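You operate a simulated robot arm through the tools that you are given. There is no shell and no other tool. Be economical: measure what you need, move in short steps, check, and stop when the job is done.

You are at the controls of a simulated robot arm. One attempt, no reset.

JOB
Tip oats and sugar from both moulds into the plastic bowl and stir them even.
Fine: the moulds go back; the spoon goes back into the jug.

It is judged by the outcome, as a careful person would: the job done as asked, and still so three seconds after it is handed in. It fails if anything else is knocked over, pushed out of place, dropped, spilled or broken.

ROBOT AND FRAMES
A 6-joint arm with a two-finger parallel gripper, fixed in place. Base frame: the origin is at the foot of the arm, x ahead of it, y to its left, z up; the work surface is at about z = 0. Units: mm, rad, N and s.
With the tool pointing down near the work surface it reaches from about 140 to 580 mm from the base axis. Its first joint turns from -1.152 to 1.152 rad. Payload 2.1 kg.
Tool frame: the origin (TCP) lies between the finger pads and is the grasp point; the fingertips stand 30 mm ahead of it; z points along the fingers, y is the line along which they close. Largest opening 94 mm; finger width 28, thickness 10; the body of the gripper, 50 by 96 mm, starts 55 mm behind the TCP.
Orientation is that of the tool frame in the base frame, as [roll, pitch, yaw] about the fixed x, y, z axes, in that order (R = Rz(yaw) Ry(pitch) Rx(roll)). With the fingers straight down and closing along the base's y, the tool's x points along the base's -x, its y along +y and its z along -z.

CONTROLS
- The arm moves only by the tool servo_tool. Its argument "motion" is text: rows parted by semicolons, each of 7 numbers parted by spaces: the shift along the tool's x, y, z in mm, then the turn, a rotation vector about the tool's x, y, z in rad, then the finger opening in mm, from 0 to 94. In form: dx dy dz wx wy wz grip; .... A call has 1 to 10 rows; each row is the pose to reach, as a shift and turn from the pose commanded when the call began, along the tool's axes at that moment. Each row takes 0.2 s and may step no farther than 50 mm and 0.15 rad from the row before; otherwise, or with a gripper value out of range, the whole call is refused. A pose out of reach is approached as far as the arm can. The call stops where the force on the tool passes 70 N (or 10 N more than at its start, if that is more) or the arm is blocked; 0.2 s more then pass. The fingers move at their own pace (about 72 mm/s each) and stop on an object; they squeeze with about 24 N. The grip force told is the motor's: it shows also when the fingers shut on nothing. Time passes only in rows, and 0.2 s behind the last, so rows that repeat a pose let the fingers close. It gives the time, the measured TCP pose, the force on the tool (base axes), the opening and the grip force at its end, in the units of the frame above (readings bear some noise), with the torque about the TCP (base axes, N m) and any sound that the robot's microphone picked up.
- Cameras (640 x 400 px; columns grow to the right, rows downward): "scene" is fixed at [48.7, -368.8, 482.1]; the picture's right is [0.82, -0.57, 0.00], its down [-0.33, -0.48, -0.81] and it looks along [0.46, 0.67, -0.59] (base axes); focal length 225 px, centre (320, 200). "wrist" rides on the gripper at [76, 14, -102] in the tool frame; the picture's right is [-0.18, 0.98, 0.00], its down [-0.75, -0.14, -0.64] and it looks along [-0.63, -0.12, 0.77] (tool axes); focal length 243 px, centre (320, 200). There is no depth. A picture from a camera that has moved, and an enlarged one, comes with that camera's place and axes in the base frame and with its lens.
- camera(camera): a new picture of that camera. No time passes.
- enlarge(camera, box): a new picture of the part [left, top, right, bottom] of that camera's present view, enlarged. No time passes.
- close_job(): hands the job in; it is judged then, once.

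Go step by step. Nothing tells you positions but the pictures and the camera data: compare them with the known pose of the tool, close in by small moves and look again before you grip or let go. The budget is 120 turns and 68 pictures, counting those below and the enlarged ones. Unless the task says otherwise, let go and move clear before handing in, and close with one line.

The tools are called after ">>>" by a JSON object that holds its "name" and its "arguments". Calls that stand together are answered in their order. servo_tool: Moves the arm, as the interface text tells. Its arguments: {"type":"object","properties":{"motion":{"type":"string"}},"required":["motion"]} The other tools are called the same way: camera (camera) takes a picture; enlarge (camera, box) takes an enlarged picture of a part of a camera's view; close_job () hands the job in.

At the start:

```text
clock: 0.0
eef_pos: [338.8, -46.5, 367.9]
ee_rot: [-3.14, 0.0, 3.141]
wrist_force: [0.3, 1.0, -0.4]
torque: [-0.01, 0.06, 0.01]
width: 94.0
gripper_force: 0.2
```

scene: 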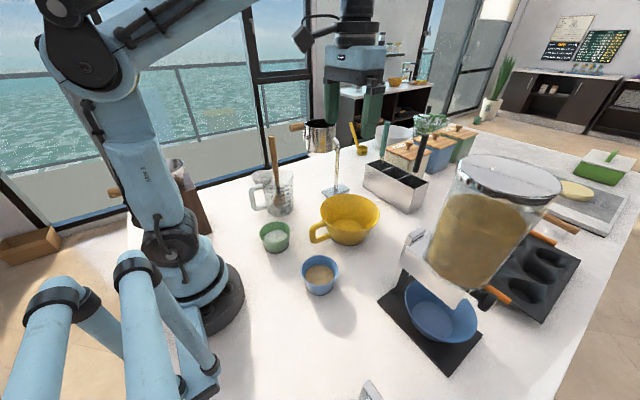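
wrist: 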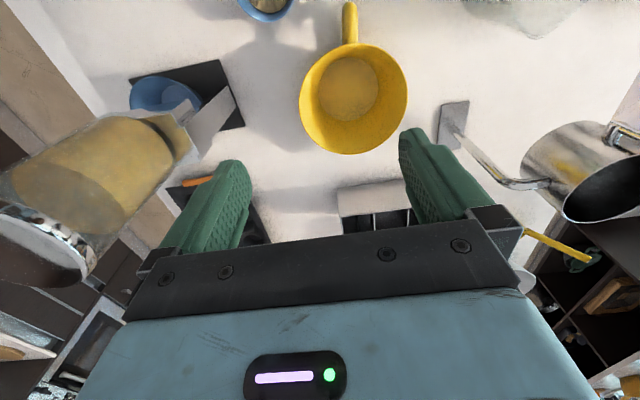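

I see a blue and a green small mould, a yellow bowl with a handle, a blue bowl on a dark plate, and a glass jug with a spoon. I'll look closer before moving.

>>> {"name": "enlarge", "arguments": {"camera": "scene", "box": [230, 120, 430, 300]}}

>>> {"name": "enlarge", "arguments": {"camera": "scene", "box": [370, 130, 610, 380]}}

```text
2.22 times, centred on (330, 210) of scene
camera zoom: at [48.7, -368.8, 482.1], right [0.82, -0.57, 0.0], down [-0.33, -0.48, -0.81], along [0.46, 0.67, -0.59], focal length 500 px, centre (298, 178)
```

zoom: 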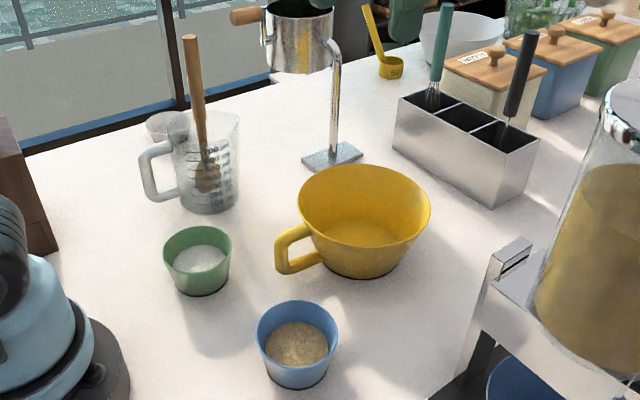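

```text
1.60 times, centred on (490, 255) of scene
camera zoom: at [48.7, -368.8, 482.1], right [0.82, -0.57, 0.0], down [-0.33, -0.48, -0.81], along [0.46, 0.67, -0.59], focal length 360 px, centre (48, 112)
```

zoom: 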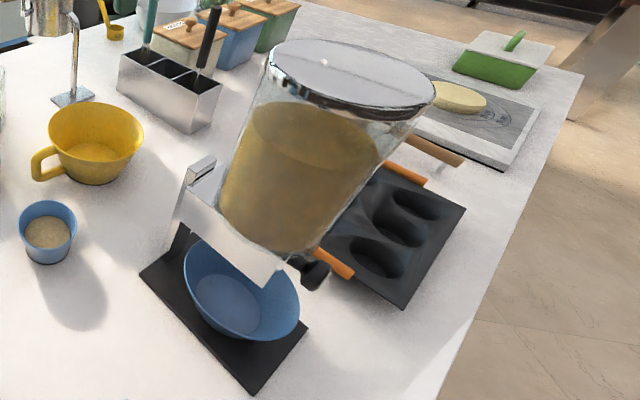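

I take the yellow bowl as the plastic one, centred near (400, 0). The blue mould is near (230, -105), the green near (203, 80), and the jug with the spoon near (293, 243). First I move above the blue mould and test whether the tool can tilt inward there.

>>> {"name": "servo_tool", "arguments": {"motion": "19 -14 26 0 0 0.09 94; 38 -28 52 0 0 0.18 94; 57 -42 78 0 0 0.27 94; 76 -56 104 0 0 0.36 94; 94 -68 128 0 0 0.44 94"}}

```text
clock: 1.2
eef_pos: [246.0, -114.4, 239.9]
ee_rot: [-3.141, 0.001, 2.698]
wrist_force: [0.3, 0.7, -0.1]
torque: [0.02, 0.0, 0.01]
width: 93.8
gripper_force: 0.1
```

The move tracked well. Now I tilt inward by about 45° in place.

>>> {"name": "servo_tool", "arguments": {"motion": "0 0 0 0 0.14 0 94; 0 0 0 0 0.28 0 94; 0 0 0 0 0.42 0 94; 0 0 0 0 0.56 0 94; 0 0 0 0 0.7 0 94; 0 0 0 0 0.785 0 94"}}

>>> {"name": "camera", "arguments": {"camera": "wrist"}}

>>> {"name": "camera", "arguments": {"camera": "scene"}}

```text
clock: 2.6
eef_pos: [244.8, -114.4, 238.7]
ee_rot: [-3.14, -0.44, 2.7]
wrist_force: [-0.5, -0.3, -0.5]
torque: [0.03, 0.0, -0.02]
width: 94.2
gripper_force: 0.0
out of reach, approached as far as the arm can: row 4, 5, 6
```

```text
63 pictures are left
camera wrist: at [228.4, -92.1, 364.4], right [0.57, 0.82, -0.08], down [0.8, -0.54, 0.26], along [0.17, -0.21, -0.96], focal length 243 px, centre (320, 200)
```

wrist: 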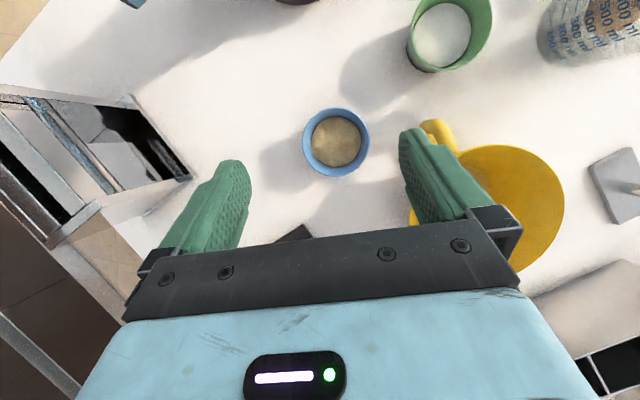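

```text
62 pictures are left
```

scene: 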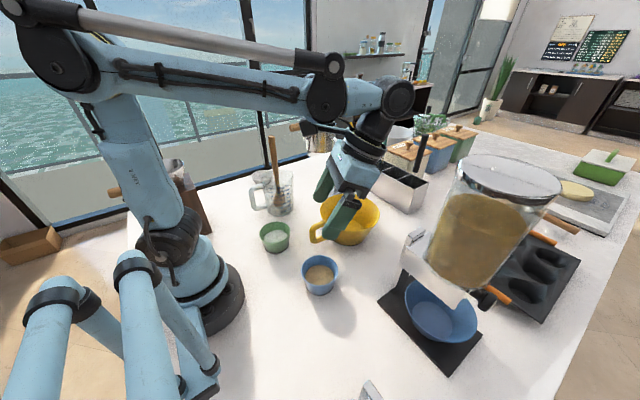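

The tilt stops at 0.44 rad at this height. The blue mould sits at about (233, -100), with its rim at z≈55 and a diameter of about 84. I step back a bit to see which pose the commands count from.

>>> {"name": "servo_tool", "arguments": {"motion": "0 0 0 0 -0.1 0 94"}}

```text
clock: 3.0
eef_pos: [243.9, -114.8, 239.8]
ee_rot: [3.141, -0.337, 2.7]
wrist_force: [0.2, 0.3, 1.3]
torque: [0.0, -0.05, -0.02]
width: 94.0
gripper_force: 0.1
```

Commands count from the reached pose. I move to a standoff behind and above the blue mould along a tilted approach and test more tilt lower down.

>>> {"name": "servo_tool", "arguments": {"motion": "-21 3 33 0 0 0 94; -42 6 66 0 0 0 94; -63 9.3 99.7 0 0 0 94; -63 9.3 99.7 0 0.14 0 94; -63 9.3 99.7 0 0.28 0 94; -63 9.3 99.7 0 0.4 0 94"}}

>>> {"name": "camera", "arguments": {"camera": "wrist"}}

```text
clock: 4.4
eef_pos: [273.9, -116.2, 123.9]
ee_rot: [3.14, -0.438, 2.699]
wrist_force: [0.1, 0.5, 0.5]
torque: [-0.02, 0.01, 0.02]
width: 94.1
gripper_force: 0.1
out of reach, approached as far as the arm can: row 5, 6
```

```text
61 pictures are left
camera wrist: at [256.0, -93.6, 249.3], right [0.57, 0.82, -0.08], down [0.8, -0.54, 0.26], along [0.17, -0.21, -0.96], focal length 243 px, centre (320, 200)
```

wrist: 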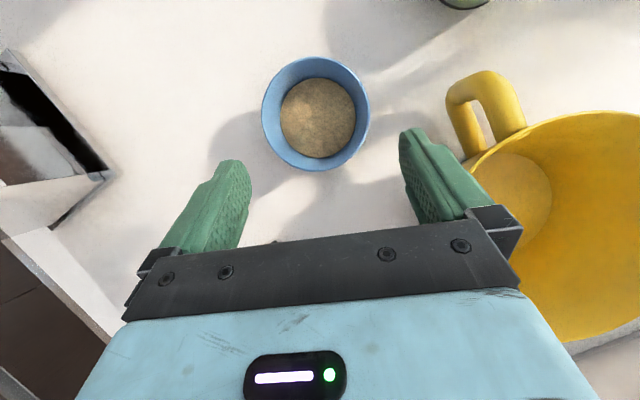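

The tilt limit is 0.44 rad here too. The blue mould is confirmed at (233, -99). Before gripping anything, I go above the bowl to test how far the tool tilts outward, which decides how I pour.

>>> {"name": "servo_tool", "arguments": {"motion": "10 10 -45 0 -0.09 0 94; 18 45 -80 0 -0.18 0 94; 26 80 -112 0 -0.27 0 94; 34 114 -145 0 -0.36 0 94; 41 146 -175 0 -0.438 0 94; 41 146 -175 0 -0.57 0 94; 41 146 -175 0 -0.71 0 94; 41 146 -175 0 -0.85 0 94; 41 146 -175 0 -0.99 0 94; 41 146 -175 0 -1.13 0 94"}}

>>> {"name": "servo_tool", "arguments": {"motion": "0 0 0 0 -0.14 0 94; 0 0 0 0 -0.28 0 94; 0 0 0 0 -0.42 0 94; 0 0 0 0 -0.56 0 94; 0 0 0 0 -0.7 0 94; 0 0 0 0 -0.84 0 94; 0 0 0 0 -0.98 0 94; 0 0 0 0 -1.1 0 94"}}

>>> {"name": "camera", "arguments": {"camera": "scene"}}

```text
refused: row 2 steps farther than a row can; nothing moved
```

```text
clock: 6.2
eef_pos: [271.8, -117.3, 124.8]
ee_rot: [-3.141, 0.663, 2.697]
wrist_force: [-0.4, 0.5, 0.3]
torque: [-0.03, 0.04, 0.0]
width: 93.8
gripper_force: 0.1
```

```text
60 pictures are left
```

scene: 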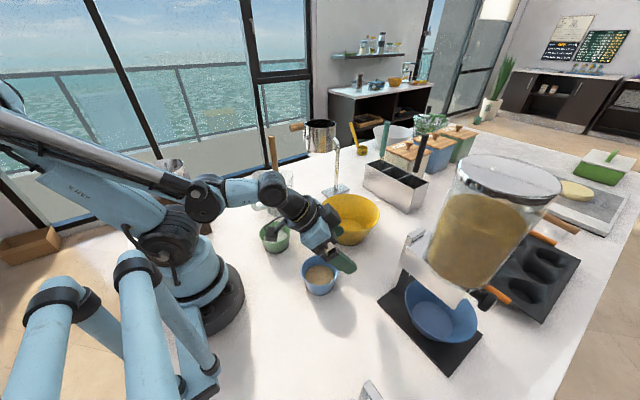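

The first call was refused and the second ran on its own, but nothing was touched. Outward tilt works here. I move above the bowl and tilt further to find the limit.

>>> {"name": "servo_tool", "arguments": {"motion": "-23 25 -19 0 0 0 94; -46 50 -38 0 0 0 94; -70 75 -57 0 0 0 94; -93 99 -75 0 0 0 94; -116 124 -94 0 0 0 94; -139 148 -113 0 0 0 94"}}

```text
clock: 7.6
eef_pos: [372.6, -0.3, 299.0]
ee_rot: [3.138, 0.661, 2.7]
wrist_force: [0.0, -0.3, -0.5]
torque: [-0.02, -0.03, 0.0]
width: 93.9
gripper_force: 0.1
```

>>> {"name": "servo_tool", "arguments": {"motion": "0 0 0 0 -0.14 0 94; 0 0 0 0 -0.28 0 94; 0 0 0 0 -0.42 0 94; 0 0 0 0 -0.56 0 94; 0 0 0 0 -0.7 0 94; 0 0 0 0 -0.84 0 94; 0 0 0 0 -0.98 0 94; 0 0 0 0 -1.1 0 94; 0 0 0 0 -1.24 0 94; 0 0 0 0 -1.38 0 94"}}

>>> {"name": "camera", "arguments": {"camera": "scene"}}

```text
clock: 9.8
eef_pos: [372.4, -0.5, 297.4]
ee_rot: [0.003, 1.1, -0.438]
wrist_force: [-0.4, 0.5, -0.4]
torque: [-0.03, -0.01, -0.04]
width: 94.1
gripper_force: 0.0
```

```text
59 pictures are left
```

scene: 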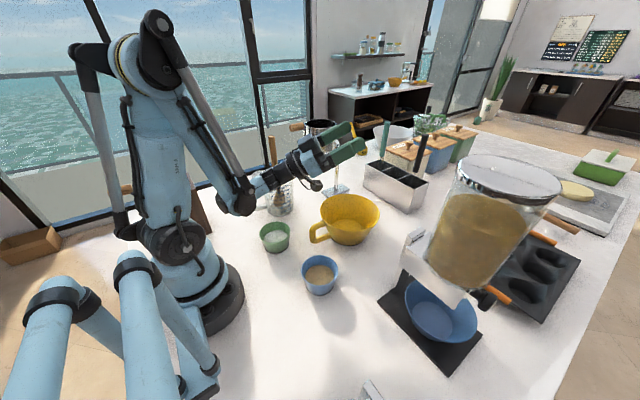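

Outward tilt goes to at least 2.04 rad, so I can grip with the tool tilted inward and pour by pitching outward, with no roll. Now I come back down toward the blue mould.

>>> {"name": "servo_tool", "arguments": {"motion": "0 0 0 0 0.145 0 94; 0 0 0 0 0.29 0 94; 0 0 0 0 0.435 0 94; 0 0 0 0 0.58 0 94; 0 0 0 0 0.725 0 94; 0 0 0 0 0.87 0 94; 0 0 0 0 1.015 0 94; 0 0 0 0 1.16 0 94; 0 0 0 0 1.3 0 94; 0 0 0 0 1.44 0 94"}}

>>> {"name": "servo_tool", "arguments": {"motion": "0 0 0 0 0.145 0 94; 0 0 0 0 0.29 0 94; 0 0 0 0 0.435 0 94; 0 0 0 0 0.58 0 94; 0 0 0 0 0.725 0 94; 0 0 0 0 0.87 0 94; 0 0 0 0 1.015 0 94; 0 0 0 0 1.02 0 94"}}

```text
clock: 12.0
eef_pos: [372.3, -0.2, 298.3]
ee_rot: [3.14, 0.597, 2.699]
wrist_force: [-0.3, 1.1, 0.5]
torque: [0.03, 0.01, 0.0]
width: 94.1
gripper_force: 0.1
```

```text
clock: 13.8
eef_pos: [372.3, -0.7, 299.0]
ee_rot: [3.137, -0.42, 2.702]
wrist_force: [1.2, 0.1, 0.1]
torque: [0.04, -0.01, -0.01]
width: 94.0
gripper_force: 0.1
```

>>> {"name": "servo_tool", "arguments": {"motion": "-5 -25 32 0 0 0 94; -10 -50 64 0 0 0 94; -15 -74 96 0 0 0 94; -20 -99 128 0 0 0 94; -25 -124 160 0 0 0 94; -30 -148.2 192.7 0 0 0 94; -30 -148.2 192.7 0 0 0 94"}}

>>> {"name": "camera", "arguments": {"camera": "wrist"}}

```text
clock: 15.4
eef_pos: [262.9, -112.8, 110.0]
ee_rot: [3.14, -0.418, 2.698]
wrist_force: [0.2, 0.4, -0.8]
torque: [0.02, 0.0, -0.02]
width: 93.8
gripper_force: 0.1
```

```text
58 pictures are left
camera wrist: at [243.0, -89.2, 234.0], right [0.57, 0.82, -0.07], down [0.8, -0.53, 0.28], along [0.19, -0.22, -0.96], focal length 243 px, centre (320, 200)
```

wrist: 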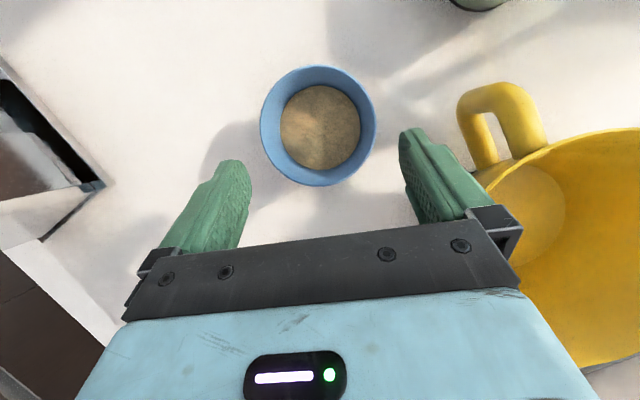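

The blue mould is at (232.7, -99.7), within 1 mm of the approach line. I go halfway down and look again.

>>> {"name": "servo_tool", "arguments": {"motion": "0 -0.5 15 0 0 0 94; 0.5 -1 30 0 0 0 94; 0.5 -1 42 0 0 0 94"}}

>>> {"name": "camera", "arguments": {"camera": "wrist"}}

```text
clock: 16.2
eef_pos: [246.7, -107.1, 72.8]
ee_rot: [3.141, -0.419, 2.699]
wrist_force: [0.0, 0.3, 0.4]
torque: [0.0, -0.03, 0.01]
width: 94.0
gripper_force: 0.0
```

```text
57 pictures are left
camera wrist: at [226.9, -82.5, 196.6], right [0.57, 0.82, -0.07], down [0.8, -0.53, 0.28], along [0.19, -0.22, -0.96], focal length 243 px, centre (320, 200)
```

wrist: 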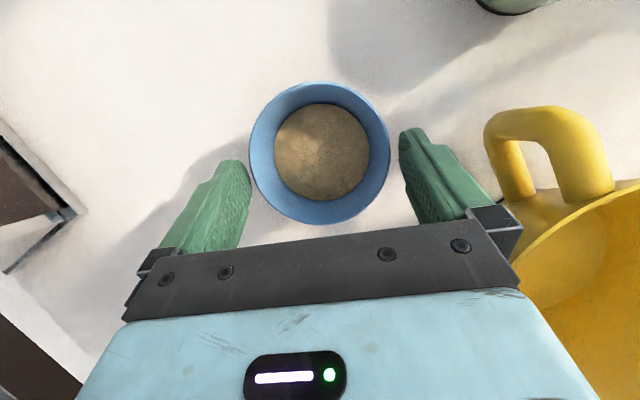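

Both fingers straddle the rim with similar gaps. I finish the descent and close.

>>> {"name": "servo_tool", "arguments": {"motion": "0 0.3 13 0 0 0 94; 0.3 0.5 26 0 0 0 94; 0.3 0.5 38 0 0 0 94; 0.3 0.5 38 0 0 0 94"}}

>>> {"name": "camera", "arguments": {"camera": "wrist"}}

```text
clock: 17.2
eef_pos: [233.0, -98.4, 36.7]
ee_rot: [3.139, -0.419, 2.699]
wrist_force: [0.6, 0.7, 0.3]
torque: [0.01, -0.02, 0.01]
width: 94.1
gripper_force: 0.0
```

```text
56 pictures are left
camera wrist: at [213.5, -75.0, 161.9], right [0.57, 0.82, -0.07], down [0.8, -0.53, 0.28], along [0.19, -0.22, -0.96], focal length 243 px, centre (320, 200)
```

wrist: 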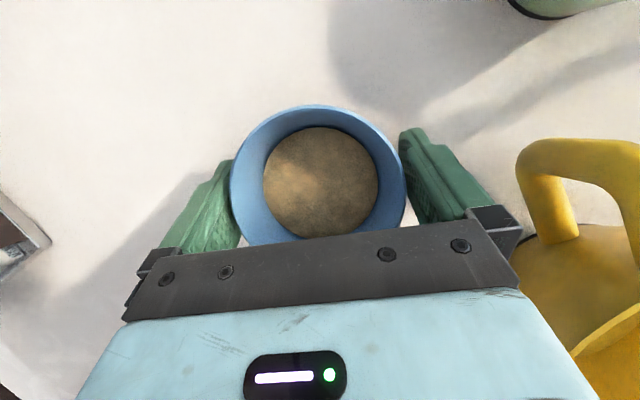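

Good straddle. I note the mould's home at (233, -99.5), and close the fingers.

>>> {"name": "servo_tool", "arguments": {"motion": "0 0 0 0 0 0 84; 0 0 0 0 0 0 78; 0 0 0 0 0 0 70; 0 0 0 0 0 0 64; 0 0 0 0 0 0 64"}}

>>> {"name": "enlarge", "arguments": {"camera": "scene", "box": [240, 190, 400, 310]}}

```text
clock: 18.4
eef_pos: [231.9, -98.2, 37.3]
ee_rot: [3.141, -0.418, 2.701]
wrist_force: [0.0, -0.1, 0.7]
torque: [0.03, 0.02, 0.0]
width: 84.9
gripper_force: 24.2
```

```text
3.33 times, centred on (320, 250) of scene
camera zoom: at [48.7, -368.8, 482.1], right [0.82, -0.57, 0.0], down [-0.33, -0.48, -0.81], along [0.46, 0.67, -0.59], focal length 750 px, centre (320, 33)
```

zoom: 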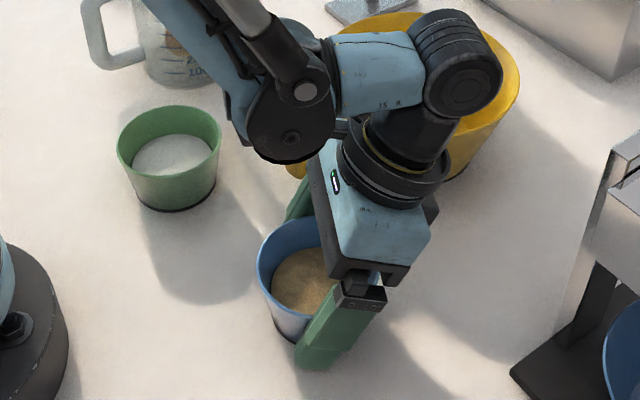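

The mould is gripped at 85 mm, at the rim. I lift it 30 mm slowly and check that it hangs level.

>>> {"name": "servo_tool", "arguments": {"motion": "4 0 -9 0 0 0 64; 8 0 -18 0 0 0 64; 12.2 0 -27.4 0 0 0 64; 12.2 0 -27.4 0 0 0 64"}}

>>> {"name": "enlarge", "arguments": {"camera": "scene", "box": [240, 190, 400, 310]}}

>>> {"name": "camera", "arguments": {"camera": "wrist"}}

```text
clock: 19.4
eef_pos: [233.7, -98.4, 67.7]
ee_rot: [3.139, -0.418, 2.7]
wrist_force: [0.1, 0.7, -0.6]
torque: [0.01, 0.01, -0.02]
width: 84.8
gripper_force: 23.5
```

```text
3.33 times, centred on (320, 250) of scene
camera zoom: at [48.7, -368.8, 482.1], right [0.82, -0.57, 0.0], down [-0.33, -0.48, -0.81], along [0.46, 0.67, -0.59], focal length 750 px, centre (320, 33)
```

zoom: 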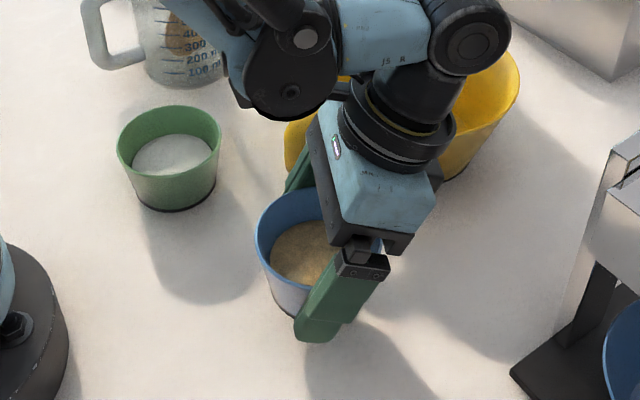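

```text
53 pictures are left
camera wrist: at [214.0, -75.0, 192.3], right [0.57, 0.82, -0.07], down [0.8, -0.53, 0.28], along [0.19, -0.22, -0.96], focal length 243 px, centre (320, 200)
```

wrist: 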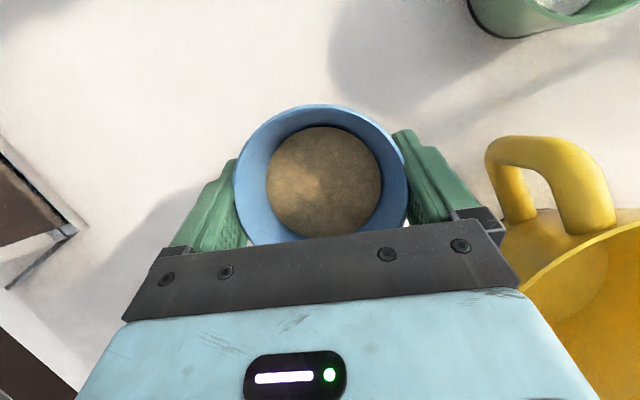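

The mould is held firm and level. I raise it clear and carry it over the bowl's centre, squaring the yaw on the way.

>>> {"name": "servo_tool", "arguments": {"motion": "12 0 -28 0 0 0 64; 25 0 -57 0 0 0 64; 38 0 -85 0 0 0 64; 50.8 0 -114 0 0 0 64; 37 20 -120 0 0 0 64; 20 47 -127.5 0.045 0 -0.1 64; 2 75 -135.5 0.09 0 -0.2 64; -16 103 -143.5 0.13 0 -0.3 64; -35 132 -152 0.179 0 -0.402 64; -53 159.8 -160.1 0.179 0 -0.402 64"}}

>>> {"name": "camera", "arguments": {"camera": "wrist"}}

>>> {"name": "camera", "arguments": {"camera": "scene"}}

```text
clock: 21.6
eef_pos: [403.7, -3.7, 192.1]
ee_rot: [3.141, -0.419, -3.141]
wrist_force: [-0.3, 0.3, -1.0]
torque: [0.01, 0.0, 0.02]
width: 85.1
gripper_force: 24.3
```

```text
52 pictures are left
camera wrist: at [376.2, 9.5, 317.3], right [0.17, 0.98, -0.07], down [0.95, -0.14, 0.28], along [0.26, -0.12, -0.96], focal length 243 px, centre (320, 200)
```

wrist: 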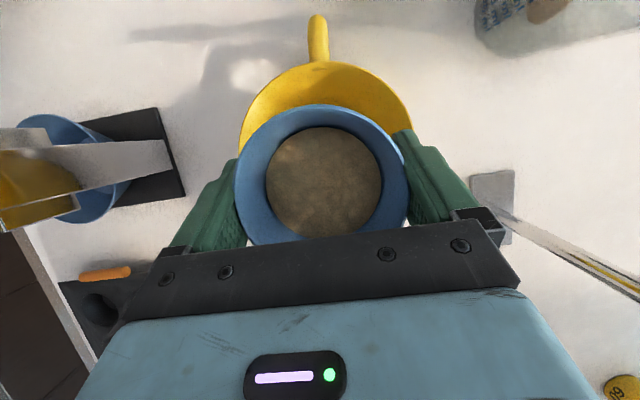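

```text
51 pictures are left
```

scene: 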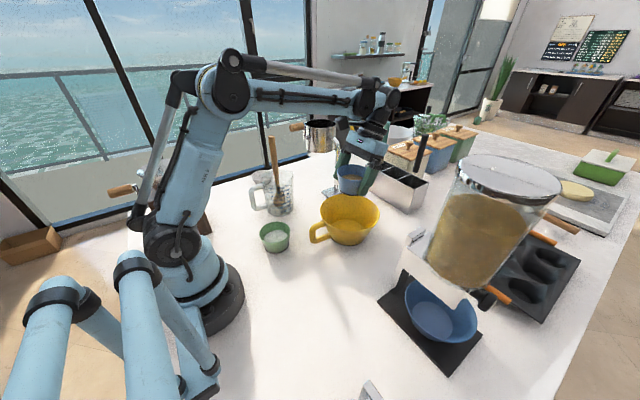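

The mould is over the bowl, which is centred near (403, -3). I start pitching outward slowly, shifting 18 mm forward because the spill falls on the robot side.

>>> {"name": "servo_tool", "arguments": {"motion": "-8 0 -3.5 0 -0.13 0 64; -16.5 0 -7.3 0 -0.26 0 64; -16.5 0 -7.3 0 -0.39 0 64; -16.5 0 -7.3 0 -0.52 0 64; -16.5 0 -7.3 0 -0.65 0 64; -16.5 0 -7.3 0 -0.78 0 64; -16.5 0 -7.3 0 -0.9 0 64; -16.5 0 -7.3 0 -1.02 0 64; -16.5 0 -7.3 0 -1.12 0 64; -16.5 0 -7.3 0 -1.22 0 64"}}

>>> {"name": "enlarge", "arguments": {"camera": "scene", "box": [260, 100, 440, 260]}}

```text
clock: 23.8
eef_pos: [422.4, -3.7, 191.8]
ee_rot: [3.14, 0.802, 3.137]
wrist_force: [0.5, 0.6, -1.3]
torque: [0.02, 0.05, 0.0]
width: 84.6
gripper_force: 24.0
```

```text
2.50 times, centred on (350, 180) of scene
camera zoom: at [48.7, -368.8, 482.1], right [0.82, -0.57, 0.0], down [-0.33, -0.48, -0.81], along [0.46, 0.67, -0.59], focal length 562 px, centre (245, 250)
```

zoom: 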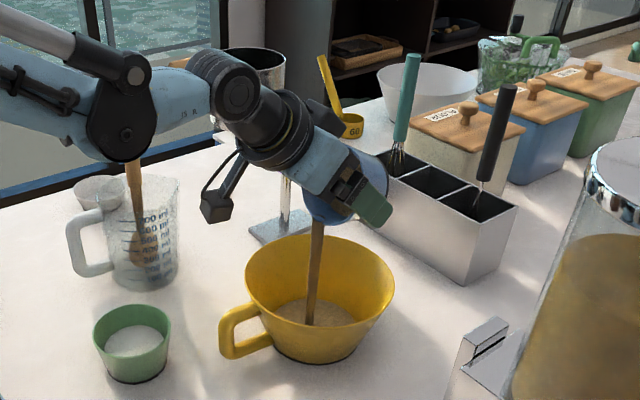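

Oats are falling cleanly into the bowl. The wrist camera's bracket hangs below the gripper in this pose, so I raise the arm while pitching further.

>>> {"name": "servo_tool", "arguments": {"motion": "-4 0 -4 0 -0.12 0 64; -8 0 -8 0 -0.24 0 64; -13 0 -13 0 -0.36 0 64; -19 0 -18 0 -0.48 0 64; -25 0 -24 0 -0.6 0 64; -31 0 -30 0 -0.72 0 64; -36 0 -35 0 -0.84 0 64; -40 0 -39 0 -0.95 0 64; -43 0 -42 0 -1.05 0 64; -43 0 -42 0 -1.05 0 64"}}

>>> {"name": "enlarge", "arguments": {"camera": "scene", "box": [260, 100, 440, 260]}}

```text
clock: 26.0
eef_pos: [421.9, -4.4, 259.3]
ee_rot: [0.004, 1.29, 0.001]
wrist_force: [-0.6, -0.3, -0.6]
torque: [0.02, -0.01, 0.01]
width: 84.7
gripper_force: 23.9
out of reach, approached as far as the arm can: row 9, 10
```

```text
2.50 times, centred on (350, 180) of scene
camera zoom: at [48.7, -368.8, 482.1], right [0.82, -0.57, 0.0], down [-0.33, -0.48, -0.81], along [0.46, 0.67, -0.59], focal length 562 px, centre (245, 250)
```

zoom: 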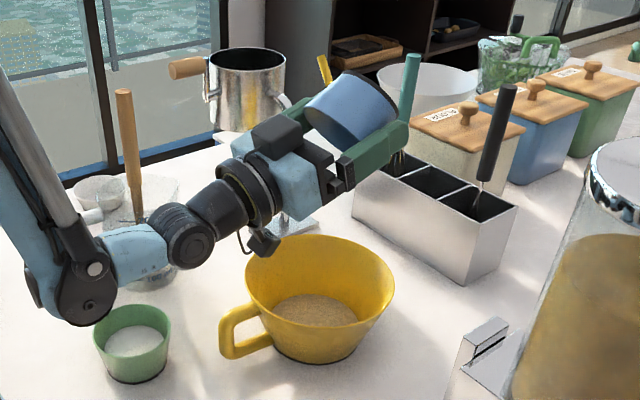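

>>> {"name": "camera", "arguments": {"camera": "wrist"}}

```text
48 pictures are left
camera wrist: at [345.4, 9.9, 156.8], right [-0.05, 0.98, 0.18], down [-0.83, -0.14, 0.55], along [0.56, -0.12, 0.82], focal length 243 px, centre (320, 200)
```

wrist: 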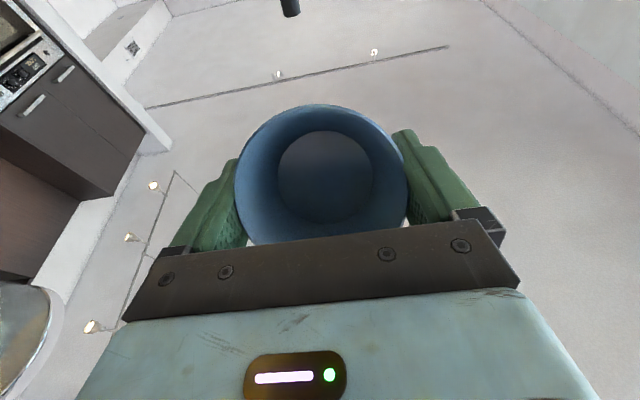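

The mould is empty. I pitch back upright over the bowl, then return the mould to (233, -99.5).

>>> {"name": "servo_tool", "arguments": {"motion": "0 0 0 0 0.145 0 64; 0 0 0 0 0.29 0 64; 0 0 0 0 0.435 0 64; 0 0 0 0 0.58 0 64; 0 0 0 0 0.725 0 64; 0 0 0 0 0.87 0 64; 0 0 0 0 1.015 0 64; 0 0 0 0 1.16 0 64; 0 0 0 0 1.3 0 64; 0 0 0 0 1.44 0 64"}}

>>> {"name": "servo_tool", "arguments": {"motion": "0 0 0 0 0.14 0 64; 0 0 0 0 0.28 0 64; 0 0 0 0 0.42 0 64; 0 0 0 0 0.56 0 64; 0 0 0 0 0.7 0 64; 0 0 0 0 0.83 0 64"}}

```text
clock: 28.2
eef_pos: [421.8, -2.9, 257.3]
ee_rot: [-3.141, 0.408, 3.139]
wrist_force: [-0.5, -0.3, -1.3]
torque: [-0.02, 0.04, -0.01]
width: 84.7
gripper_force: 23.8
```

```text
clock: 29.6
eef_pos: [422.6, -2.4, 259.9]
ee_rot: [3.141, -0.423, 3.141]
wrist_force: [-0.4, -1.0, -0.6]
torque: [0.0, 0.01, -0.01]
width: 84.5
gripper_force: 23.6
```

>>> {"name": "servo_tool", "arguments": {"motion": "29 -16 13 -0.03 0 0.067 64; 58 -32 26 -0.06 0 0.134 64; 87 -48 39 -0.09 0 0.201 64; 115 -64 51.5 -0.12 0 0.268 64; 144 -80 64.5 -0.15 0 0.335 64; 173 -96 77.3 -0.179 0 0.402 64; 155 -96 117 -0.179 0 0.402 64; 137 -96 157 -0.179 0 0.402 64; 119 -96 197 -0.179 0 0.402 64; 103.6 -96 232.5 -0.179 0 0.402 64"}}

>>> {"name": "camera", "arguments": {"camera": "scene"}}

```text
clock: 31.8
eef_pos: [233.5, -98.4, 87.4]
ee_rot: [3.141, -0.42, 2.7]
wrist_force: [0.0, -0.1, -0.4]
torque: [-0.01, -0.05, 0.0]
width: 84.8
gripper_force: 24.0
```

```text
47 pictures are left
```

scene: 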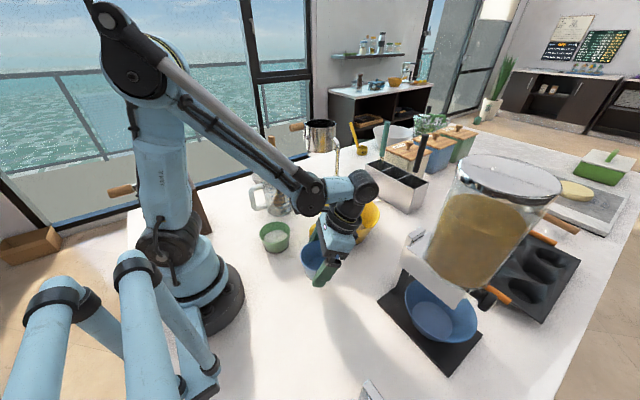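

>>> {"name": "servo_tool", "arguments": {"motion": "-8 0 18 0 0 0 64; -14 0 31 0 0 0 64; -18 0 40 0 0 0 64; -19.4 0 43.4 0 0 0 64; -20 0 44.8 0 0 0 64; -20 0 44.8 0 0 0 64"}}

```text
clock: 33.2
eef_pos: [233.5, -97.9, 39.2]
ee_rot: [3.138, -0.418, 2.7]
wrist_force: [-1.0, -0.8, -0.8]
torque: [-0.01, -0.01, -0.01]
width: 84.6
gripper_force: 23.5
```

>>> {"name": "servo_tool", "arguments": {"motion": "-0.4 0 0.9 0 0 0 64; -0.6 0 1.4 0 0 0 64; -0.6 0 1.4 0 0 0 64"}}

>>> {"name": "enlarge", "arguments": {"camera": "scene", "box": [240, 190, 400, 310]}}

```text
clock: 34.0
eef_pos: [233.5, -99.9, 37.7]
ee_rot: [3.14, -0.421, 2.701]
wrist_force: [0.5, 1.3, 15.4]
torque: [0.02, 0.04, 0.07]
width: 84.7
gripper_force: 24.2
```

```text
3.33 times, centred on (320, 250) of scene
camera zoom: at [48.6, -368.8, 482.2], right [0.82, -0.57, 0.0], down [-0.33, -0.48, -0.81], along [0.46, 0.67, -0.59], focal length 750 px, centre (320, 33)
```

zoom: 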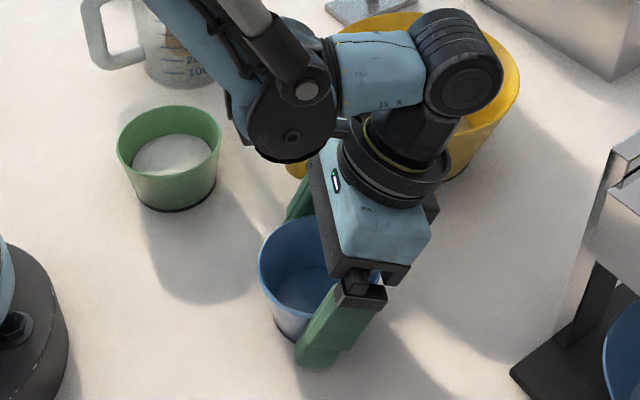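

The table now pushes back with 15 N, so the mould is standing on it. I ease off 1 mm, open, and retract along the tool axis.

>>> {"name": "servo_tool", "arguments": {"motion": "0.3 0 -0.7 0 0 0 64; 0.3 0 -0.7 0 0 0 80; 0.3 0 -0.7 0 0 0 94; 0.3 0 -0.7 0 0 0 94; 0.3 0 -20 0 0 0 94; 0.3 0 -45 0 0 0 94; 0.3 0 -75 0 0 0 94; 0.3 0 -110 0 0 0 94"}}

>>> {"name": "camera", "arguments": {"camera": "wrist"}}

```text
clock: 35.8
eef_pos: [273.1, -116.8, 139.6]
ee_rot: [3.141, -0.419, 2.699]
wrist_force: [0.3, -0.5, -0.4]
torque: [-0.01, 0.0, -0.01]
width: 94.1
gripper_force: 0.1
```

```text
45 pictures are left
camera wrist: at [255.0, -93.2, 263.1], right [0.57, 0.82, -0.07], down [0.8, -0.53, 0.28], along [0.19, -0.22, -0.96], focal length 243 px, centre (320, 200)
```

wrist: 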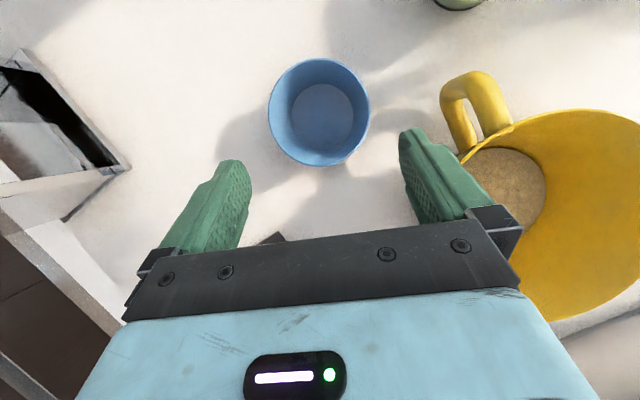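

The blue mould is back within about 2 mm. Now I go to the green one near (202, 64), approaching in the same way with the yaw set radially.

>>> {"name": "servo_tool", "arguments": {"motion": "15 5 -25 0 0 0 94; 32 30 -22 0.05 0 -0.114 94; 52 60 -15 0.1 0 -0.229 94; 72 92 -8 0.15 0 -0.343 94; 92 124 0 0.2 0 -0.457 94; 110 150 6 0.25 0 -0.572 94; 118.4 161.7 8.9 0.305 0 -0.686 94; 118.4 161.7 8.9 0.305 0 -0.686 94"}}

>>> {"name": "camera", "arguments": {"camera": "wrist"}}

```text
clock: 37.6
eef_pos: [242.3, 77.2, 179.9]
ee_rot: [3.14, -0.419, -2.833]
wrist_force: [-0.8, 0.2, 0.8]
torque: [-0.03, 0.01, 0.0]
width: 93.9
gripper_force: 0.1
```

```text
44 pictures are left
camera wrist: at [210.9, 80.6, 303.4], right [-0.14, 0.99, -0.07], down [0.95, 0.16, 0.28], along [0.29, -0.03, -0.96], focal length 243 px, centre (320, 200)
```

wrist: 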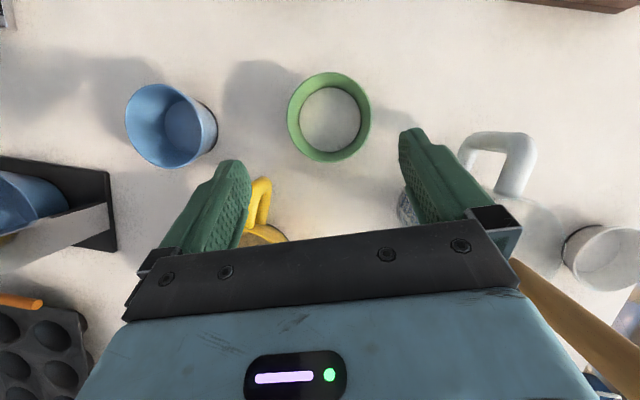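

The green mould measures about (202.7, 69.6). I move onto its approach line.

>>> {"name": "servo_tool", "arguments": {"motion": "-10 2.4 33 0 0 0 94; -21.5 4.8 66.4 0 0 0 94; -21.5 4.8 66.4 0 0 0 94"}}

>>> {"name": "camera", "arguments": {"camera": "wrist"}}

```text
clock: 38.4
eef_pos: [233.6, 79.0, 108.8]
ee_rot: [3.141, -0.419, -2.83]
wrist_force: [0.5, 0.4, 0.0]
torque: [0.03, 0.01, 0.02]
width: 94.3
gripper_force: 0.0
```

```text
43 pictures are left
camera wrist: at [202.5, 82.7, 232.4], right [-0.14, 0.99, -0.07], down [0.95, 0.15, 0.28], along [0.29, -0.03, -0.96], focal length 243 px, centre (320, 200)
```

wrist: 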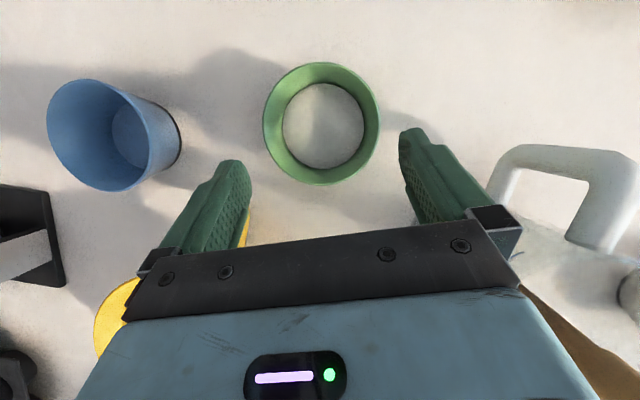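

Aligned within about 1 mm. I go most of the way and check again.

>>> {"name": "servo_tool", "arguments": {"motion": "0.5 0.5 15 0 0 0 94; 1 1 30 0 0 0 94; 1.2 1 45 0 0 0 94; 1.3 1 60 0 0 0 94; 1.4 1 78 0 0 0 94; 1.4 1 78 0 0 0 94"}}

>>> {"name": "camera", "arguments": {"camera": "wrist"}}

```text
clock: 39.8
eef_pos: [201.5, 68.9, 37.8]
ee_rot: [3.14, -0.42, -2.83]
wrist_force: [0.2, -0.3, -0.2]
torque: [0.0, 0.04, -0.01]
width: 94.0
gripper_force: 0.1
```

```text
42 pictures are left
camera wrist: at [170.5, 73.5, 162.1], right [-0.14, 0.99, -0.07], down [0.95, 0.15, 0.28], along [0.29, -0.03, -0.96], focal length 243 px, centre (320, 200)
```

wrist: 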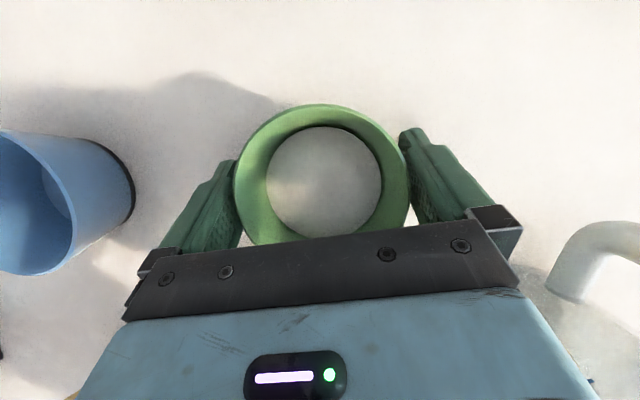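

The straddle is good. I close and lift 30 mm.

>>> {"name": "servo_tool", "arguments": {"motion": "0 0 0 0 0 0 84; 0 0 0 0 0 0 78; 0 0 0 0 0 0 70; 0 0 0 0 0 0 64; 0 0 0 0 0 0 64; 4 0 -9 0 0 0 64; 8 0 -18 0 0 0 64; 12.2 0 -27.4 0 0 0 64; 12.2 0 -27.4 0 0 0 64"}}

>>> {"name": "camera", "arguments": {"camera": "wrist"}}

```text
clock: 41.8
eef_pos: [202.4, 69.1, 69.1]
ee_rot: [3.14, -0.42, -2.831]
wrist_force: [-0.6, 0.0, -1.0]
torque: [0.01, 0.01, -0.01]
width: 78.4
gripper_force: 24.4
```

```text
41 pictures are left
camera wrist: at [170.4, 73.4, 193.0], right [-0.14, 0.99, -0.07], down [0.95, 0.15, 0.28], along [0.29, -0.03, -0.96], focal length 243 px, centre (320, 200)
```

wrist: 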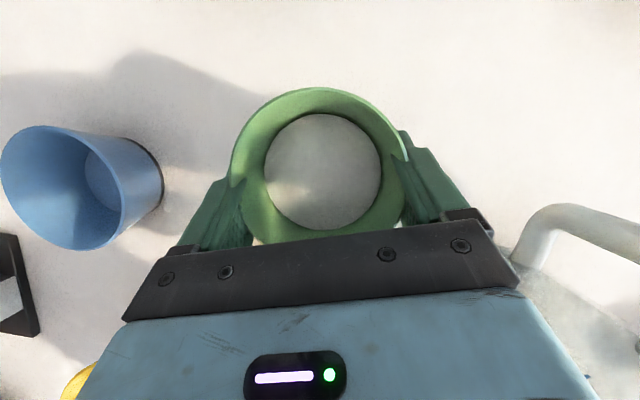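

The opening is 78 mm rather than 85, and the rim looks shifted. I check the scene view.

>>> {"name": "enlarge", "arguments": {"camera": "scene", "box": [220, 170, 360, 275]}}

```text
3.81 times, centred on (290, 222) of scene
camera zoom: at [48.7, -368.8, 482.1], right [0.82, -0.57, 0.0], down [-0.33, -0.48, -0.81], along [0.46, 0.67, -0.59], focal length 856 px, centre (434, 114)
```

zoom: 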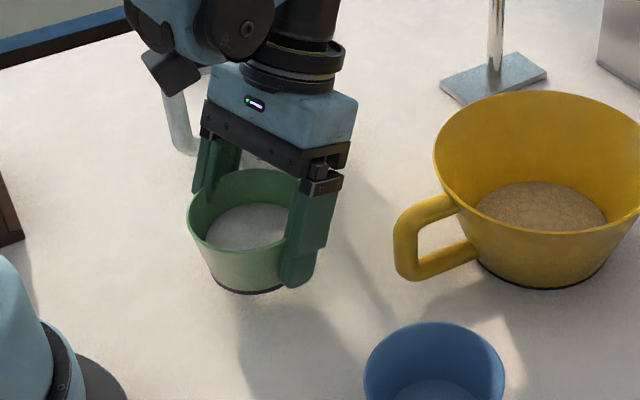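

The green mould sits off-centre in the fingers. I'd rather set it down and grip it again than risk a slip while pouring.

>>> {"name": "servo_tool", "arguments": {"motion": "-4 0 9 0 0 0 64; -8 0 18 0 0 0 64; -10.5 0 23.6 0 0 0 64; -11.5 0 26 0 0 0 64; -12 0 27 0 0 0 64; -12 0 27 0 0 0 64"}}

>>> {"name": "enlarge", "arguments": {"camera": "scene", "box": [220, 170, 360, 275]}}

```text
clock: 43.2
eef_pos: [201.5, 69.9, 39.0]
ee_rot: [3.141, -0.419, -2.831]
wrist_force: [0.3, 0.1, -1.8]
torque: [-0.01, 0.04, 0.02]
width: 78.4
gripper_force: 24.1
```

```text
3.81 times, centred on (290, 222) of scene
camera zoom: at [48.7, -368.8, 482.1], right [0.82, -0.57, 0.0], down [-0.33, -0.48, -0.81], along [0.46, 0.67, -0.59], focal length 856 px, centre (434, 114)
```

zoom: 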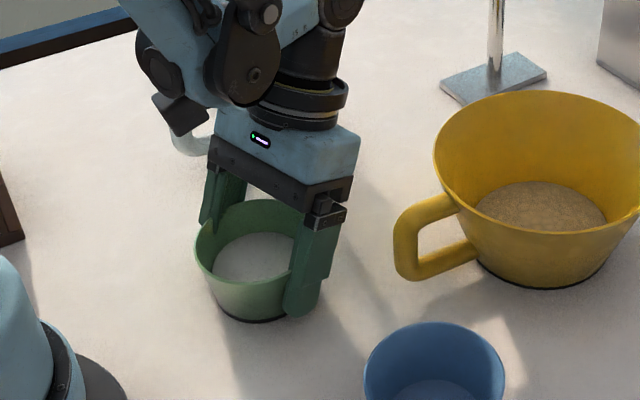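

>>> {"name": "servo_tool", "arguments": {"motion": "-0.4 0 0.9 0 0 0 64; -0.7 0 1.6 0 0 0 64; -0.7 0 1.6 0 0 0 64"}}

```text
clock: 44.0
eef_pos: [201.6, 70.9, 36.4]
ee_rot: [3.139, -0.42, -2.831]
wrist_force: [0.6, 5.9, 12.0]
torque: [-0.12, 0.27, -0.13]
width: 78.1
gripper_force: 24.4
```

Contact. I open slowly and look.

>>> {"name": "servo_tool", "arguments": {"motion": "0 0 0 0 0 0 80; 0 0 0 0 0 0 84; 0 0 0 0 0 0 90; 0.4 0 -0.8 0 0 0 94; 0.4 0 -0.8 0 0 0 94"}}

>>> {"name": "camera", "arguments": {"camera": "wrist"}}

```text
clock: 45.2
eef_pos: [201.3, 70.4, 37.1]
ee_rot: [3.139, -0.419, -2.832]
wrist_force: [0.3, -0.5, -0.1]
torque: [0.0, -0.04, 0.02]
width: 93.9
gripper_force: 0.0
```

```text
38 pictures are left
camera wrist: at [170.9, 73.2, 162.3], right [-0.14, 0.99, -0.07], down [0.95, 0.15, 0.28], along [0.29, -0.03, -0.96], focal length 243 px, centre (320, 200)
```

wrist: 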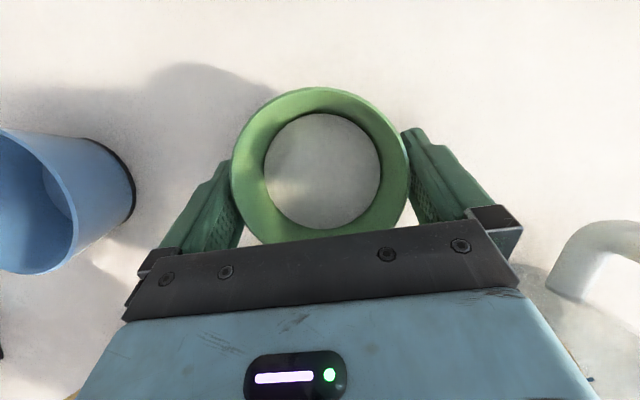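

Closing had pushed the mould about 7 mm toward the base, because its rim sat near the edge of the pads. I shift 13 mm inward so the rim's widest part is mid-pad, and close again.

>>> {"name": "servo_tool", "arguments": {"motion": "6 0 2.4 0 0 0 94; 12.1 0 4.8 0 0 0 94; 12.1 0 4.8 0 0 0 94"}}

>>> {"name": "camera", "arguments": {"camera": "wrist"}}

```text
clock: 46.0
eef_pos: [188.0, 65.3, 38.5]
ee_rot: [3.138, -0.419, -2.83]
wrist_force: [0.3, -0.4, 0.1]
torque: [-0.02, -0.01, 0.01]
width: 94.0
gripper_force: 0.0
```

```text
37 pictures are left
camera wrist: at [158.0, 69.5, 162.8], right [-0.14, 0.99, -0.07], down [0.95, 0.15, 0.28], along [0.29, -0.03, -0.96], focal length 243 px, centre (320, 200)
```

wrist: 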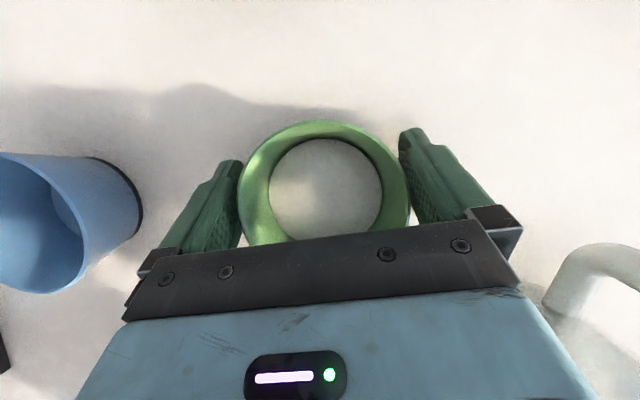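

>>> {"name": "servo_tool", "arguments": {"motion": "0 2 0 0 0 0 90; 0 2 0 0 0 0 84; 0 2 0 0 0 0 78; 0 2 0 0 0 0 70; 0 2 0 0 0 0 64; 0 2 0 0 0 0 64"}}

>>> {"name": "camera", "arguments": {"camera": "wrist"}}

```text
clock: 47.4
eef_pos: [187.7, 68.3, 38.7]
ee_rot: [3.14, -0.419, -2.83]
wrist_force: [0.4, 0.4, -0.2]
torque: [0.01, -0.02, -0.03]
width: 78.3
gripper_force: 24.2
```

```text
36 pictures are left
camera wrist: at [157.4, 71.2, 162.8], right [-0.14, 0.99, -0.07], down [0.95, 0.15, 0.28], along [0.29, -0.03, -0.96], focal length 243 px, centre (320, 200)
```

wrist: 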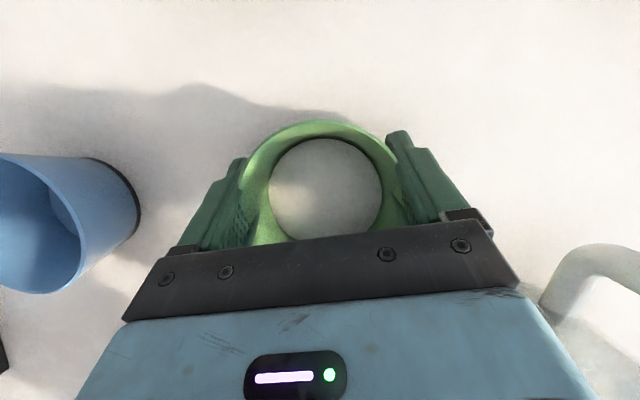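

The mould didn't move this time. The width is 78 mm again, so that is its true grip width. I lift and check.

>>> {"name": "servo_tool", "arguments": {"motion": "4 0 -9 0 0 0 64; 8 0 -18 0 0 0 64; 12.2 0 -27.4 0 0 0 64; 12.2 0 -27.4 0 0 0 64"}}

>>> {"name": "camera", "arguments": {"camera": "wrist"}}

>>> {"name": "enlarge", "arguments": {"camera": "scene", "box": [220, 170, 360, 275]}}

```text
clock: 48.4
eef_pos: [188.7, 67.3, 68.9]
ee_rot: [3.14, -0.419, -2.83]
wrist_force: [0.3, -0.4, -0.3]
torque: [0.02, 0.02, -0.01]
width: 78.1
gripper_force: 24.2
```

```text
35 pictures are left
camera wrist: at [157.4, 71.4, 193.5], right [-0.14, 0.99, -0.07], down [0.95, 0.15, 0.28], along [0.29, -0.03, -0.96], focal length 243 px, centre (320, 200)
```

wrist: 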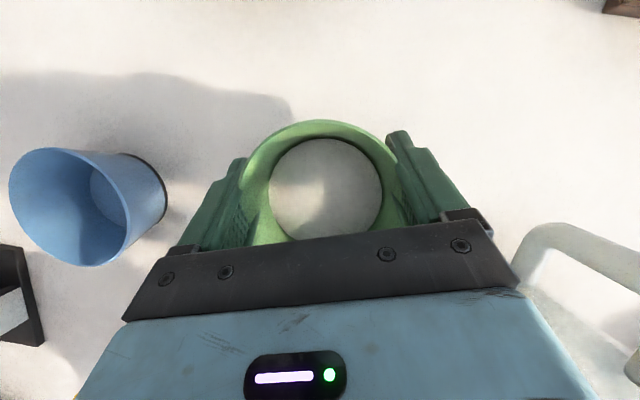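

```text
3.81 times, centred on (290, 222) of scene
camera zoom: at [48.7, -368.8, 482.1], right [0.82, -0.57, 0.0], down [-0.33, -0.48, -0.81], along [0.46, 0.67, -0.59], focal length 856 px, centre (434, 114)
```

zoom: 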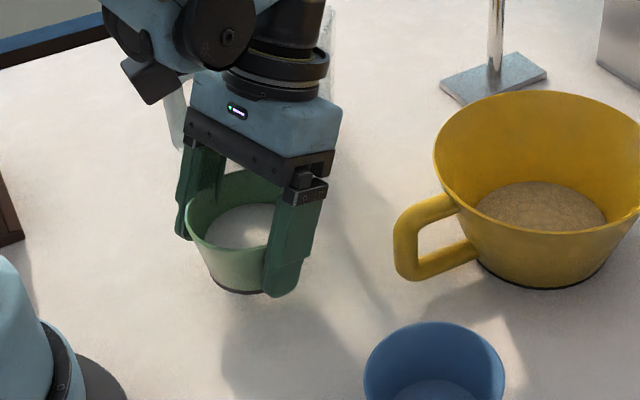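

It's held level. I carry it over the bowl.

>>> {"name": "servo_tool", "arguments": {"motion": "15 0 -35 0 0 0 64; 33 0 -75 0 0 0 64; 50.9 0 -114.3 0 0 0 64; 32 -15 -122.5 0 0 0 64; 8 -34 -133 -0.025 0 0.057 64; -17 -54 -144.5 -0.05 0 0.114 64; -42 -74 -155.5 -0.075 0 0.17 64; -67 -94 -167 -0.1 0 0.227 64; -92 -114 -178 -0.127 0 0.284 64; -116 -132 -188.6 -0.127 0 0.284 64"}}

>>> {"name": "camera", "arguments": {"camera": "wrist"}}

```text
clock: 50.6
eef_pos: [402.6, -4.4, 194.2]
ee_rot: [3.14, -0.42, 3.14]
wrist_force: [-0.1, -0.4, -1.6]
torque: [-0.02, -0.04, 0.02]
width: 78.0
gripper_force: 23.9
```

```text
33 pictures are left
camera wrist: at [374.9, 9.0, 318.2], right [0.17, 0.98, -0.07], down [0.95, -0.14, 0.28], along [0.26, -0.12, -0.96], focal length 243 px, centre (320, 200)
```

wrist: 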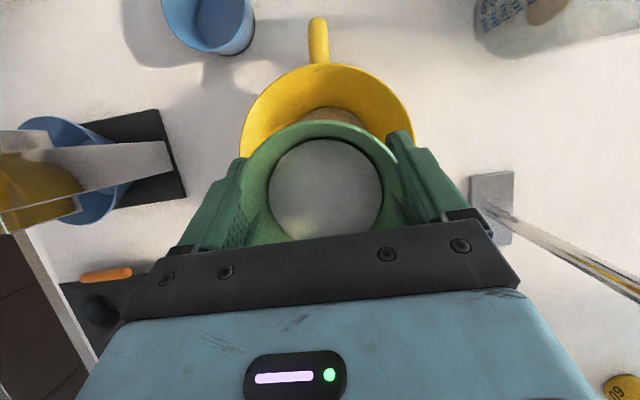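

Over the bowl. I use the same pour motion as before.

>>> {"name": "servo_tool", "arguments": {"motion": "-8 0 -3.5 0 -0.13 0 64; -16.5 0 -7.3 0 -0.26 0 64; -16.5 0 -7.3 0 -0.39 0 64; -16.5 0 -7.3 0 -0.52 0 64; -16.5 0 -7.3 0 -0.65 0 64; -16.5 0 -7.3 0 -0.78 0 64; -16.5 0 -7.3 0 -0.9 0 64; -16.5 0 -7.3 0 -1.02 0 64; -16.5 0 -7.3 0 -1.12 0 64; -16.5 0 -7.3 0 -1.22 0 64"}}

>>> {"name": "servo_tool", "arguments": {"motion": "-4 0 -4 0 -0.12 0 64; -8 0 -8 0 -0.24 0 64; -13 0 -13 0 -0.36 0 64; -19 0 -18 0 -0.48 0 64; -25 0 -24 0 -0.6 0 64; -31 0 -30 0 -0.72 0 64; -36 0 -35 0 -0.84 0 64; -40 0 -39 0 -0.95 0 64; -43 0 -42 0 -1.05 0 64; -43 0 -42 0 -1.05 0 64"}}

>>> {"name": "camera", "arguments": {"camera": "wrist"}}

>>> {"name": "enlarge", "arguments": {"camera": "scene", "box": [260, 100, 440, 260]}}

```text
clock: 52.8
eef_pos: [420.3, -3.0, 193.5]
ee_rot: [3.139, 0.803, 3.14]
wrist_force: [0.2, 0.7, -1.4]
torque: [0.0, 0.02, -0.01]
width: 78.2
gripper_force: 23.8
```

```text
clock: 55.0
eef_pos: [421.2, -2.3, 259.2]
ee_rot: [0.007, 1.292, 0.006]
wrist_force: [0.5, -0.1, -0.7]
torque: [0.01, 0.01, 0.01]
width: 78.3
gripper_force: 23.8
out of reach, approached as far as the arm can: row 9, 10
```

```text
32 pictures are left
camera wrist: at [344.6, 10.5, 157.0], right [-0.05, 0.98, 0.18], down [-0.83, -0.14, 0.55], along [0.56, -0.12, 0.82], focal length 243 px, centre (320, 200)
```

wrist: 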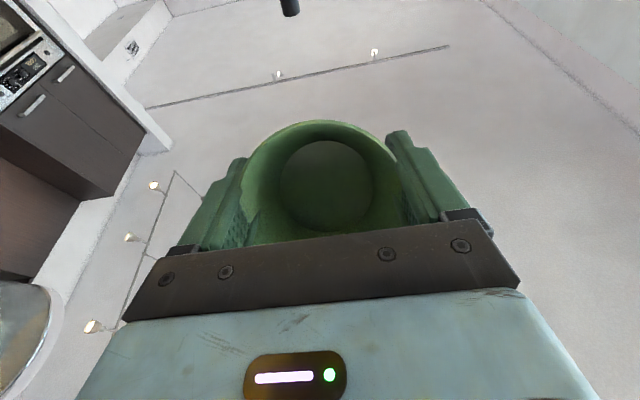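

```text
2.50 times, centred on (350, 180) of scene
camera zoom: at [48.7, -368.8, 482.1], right [0.82, -0.57, 0.0], down [-0.33, -0.48, -0.81], along [0.46, 0.67, -0.59], focal length 562 px, centre (245, 250)
```

zoom: 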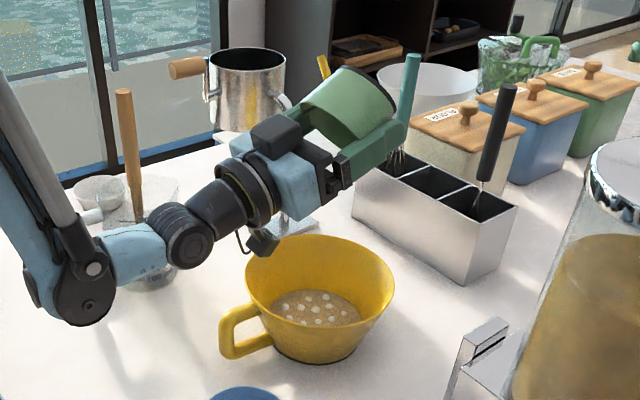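

The mould is empty, and the sugar lies on the oats in the bowl. I bring the green mould upright and take it home.

>>> {"name": "servo_tool", "arguments": {"motion": "0 0 0 0 0.145 0 64; 0 0 0 0 0.29 0 64; 0 0 0 0 0.435 0 64; 0 0 0 0 0.58 0 64; 0 0 0 0 0.725 0 64; 0 0 0 0 0.87 0 64; 0 0 0 0 1.015 0 64; 0 0 0 0 1.16 0 64; 0 0 0 0 1.3 0 64; 0 0 0 0 1.44 0 64"}}

>>> {"name": "servo_tool", "arguments": {"motion": "0 0 0 0 0.14 0 64; 0 0 0 0 0.28 0 64; 0 0 0 0 0.42 0 64; 0 0 0 0 0.56 0 64; 0 0 0 0 0.7 0 64; 0 0 0 0 0.827 0 64; 0 0 0 0 0.827 0 64"}}

```text
clock: 57.2
eef_pos: [421.1, -3.0, 257.5]
ee_rot: [3.14, 0.408, 3.14]
wrist_force: [0.0, 1.0, 0.8]
torque: [0.02, 0.01, -0.01]
width: 78.3
gripper_force: 24.2
```

```text
clock: 58.8
eef_pos: [422.1, -2.7, 258.3]
ee_rot: [3.139, -0.42, -3.141]
wrist_force: [1.0, -0.1, -1.2]
torque: [0.04, 0.01, -0.01]
width: 77.9
gripper_force: 23.8
```

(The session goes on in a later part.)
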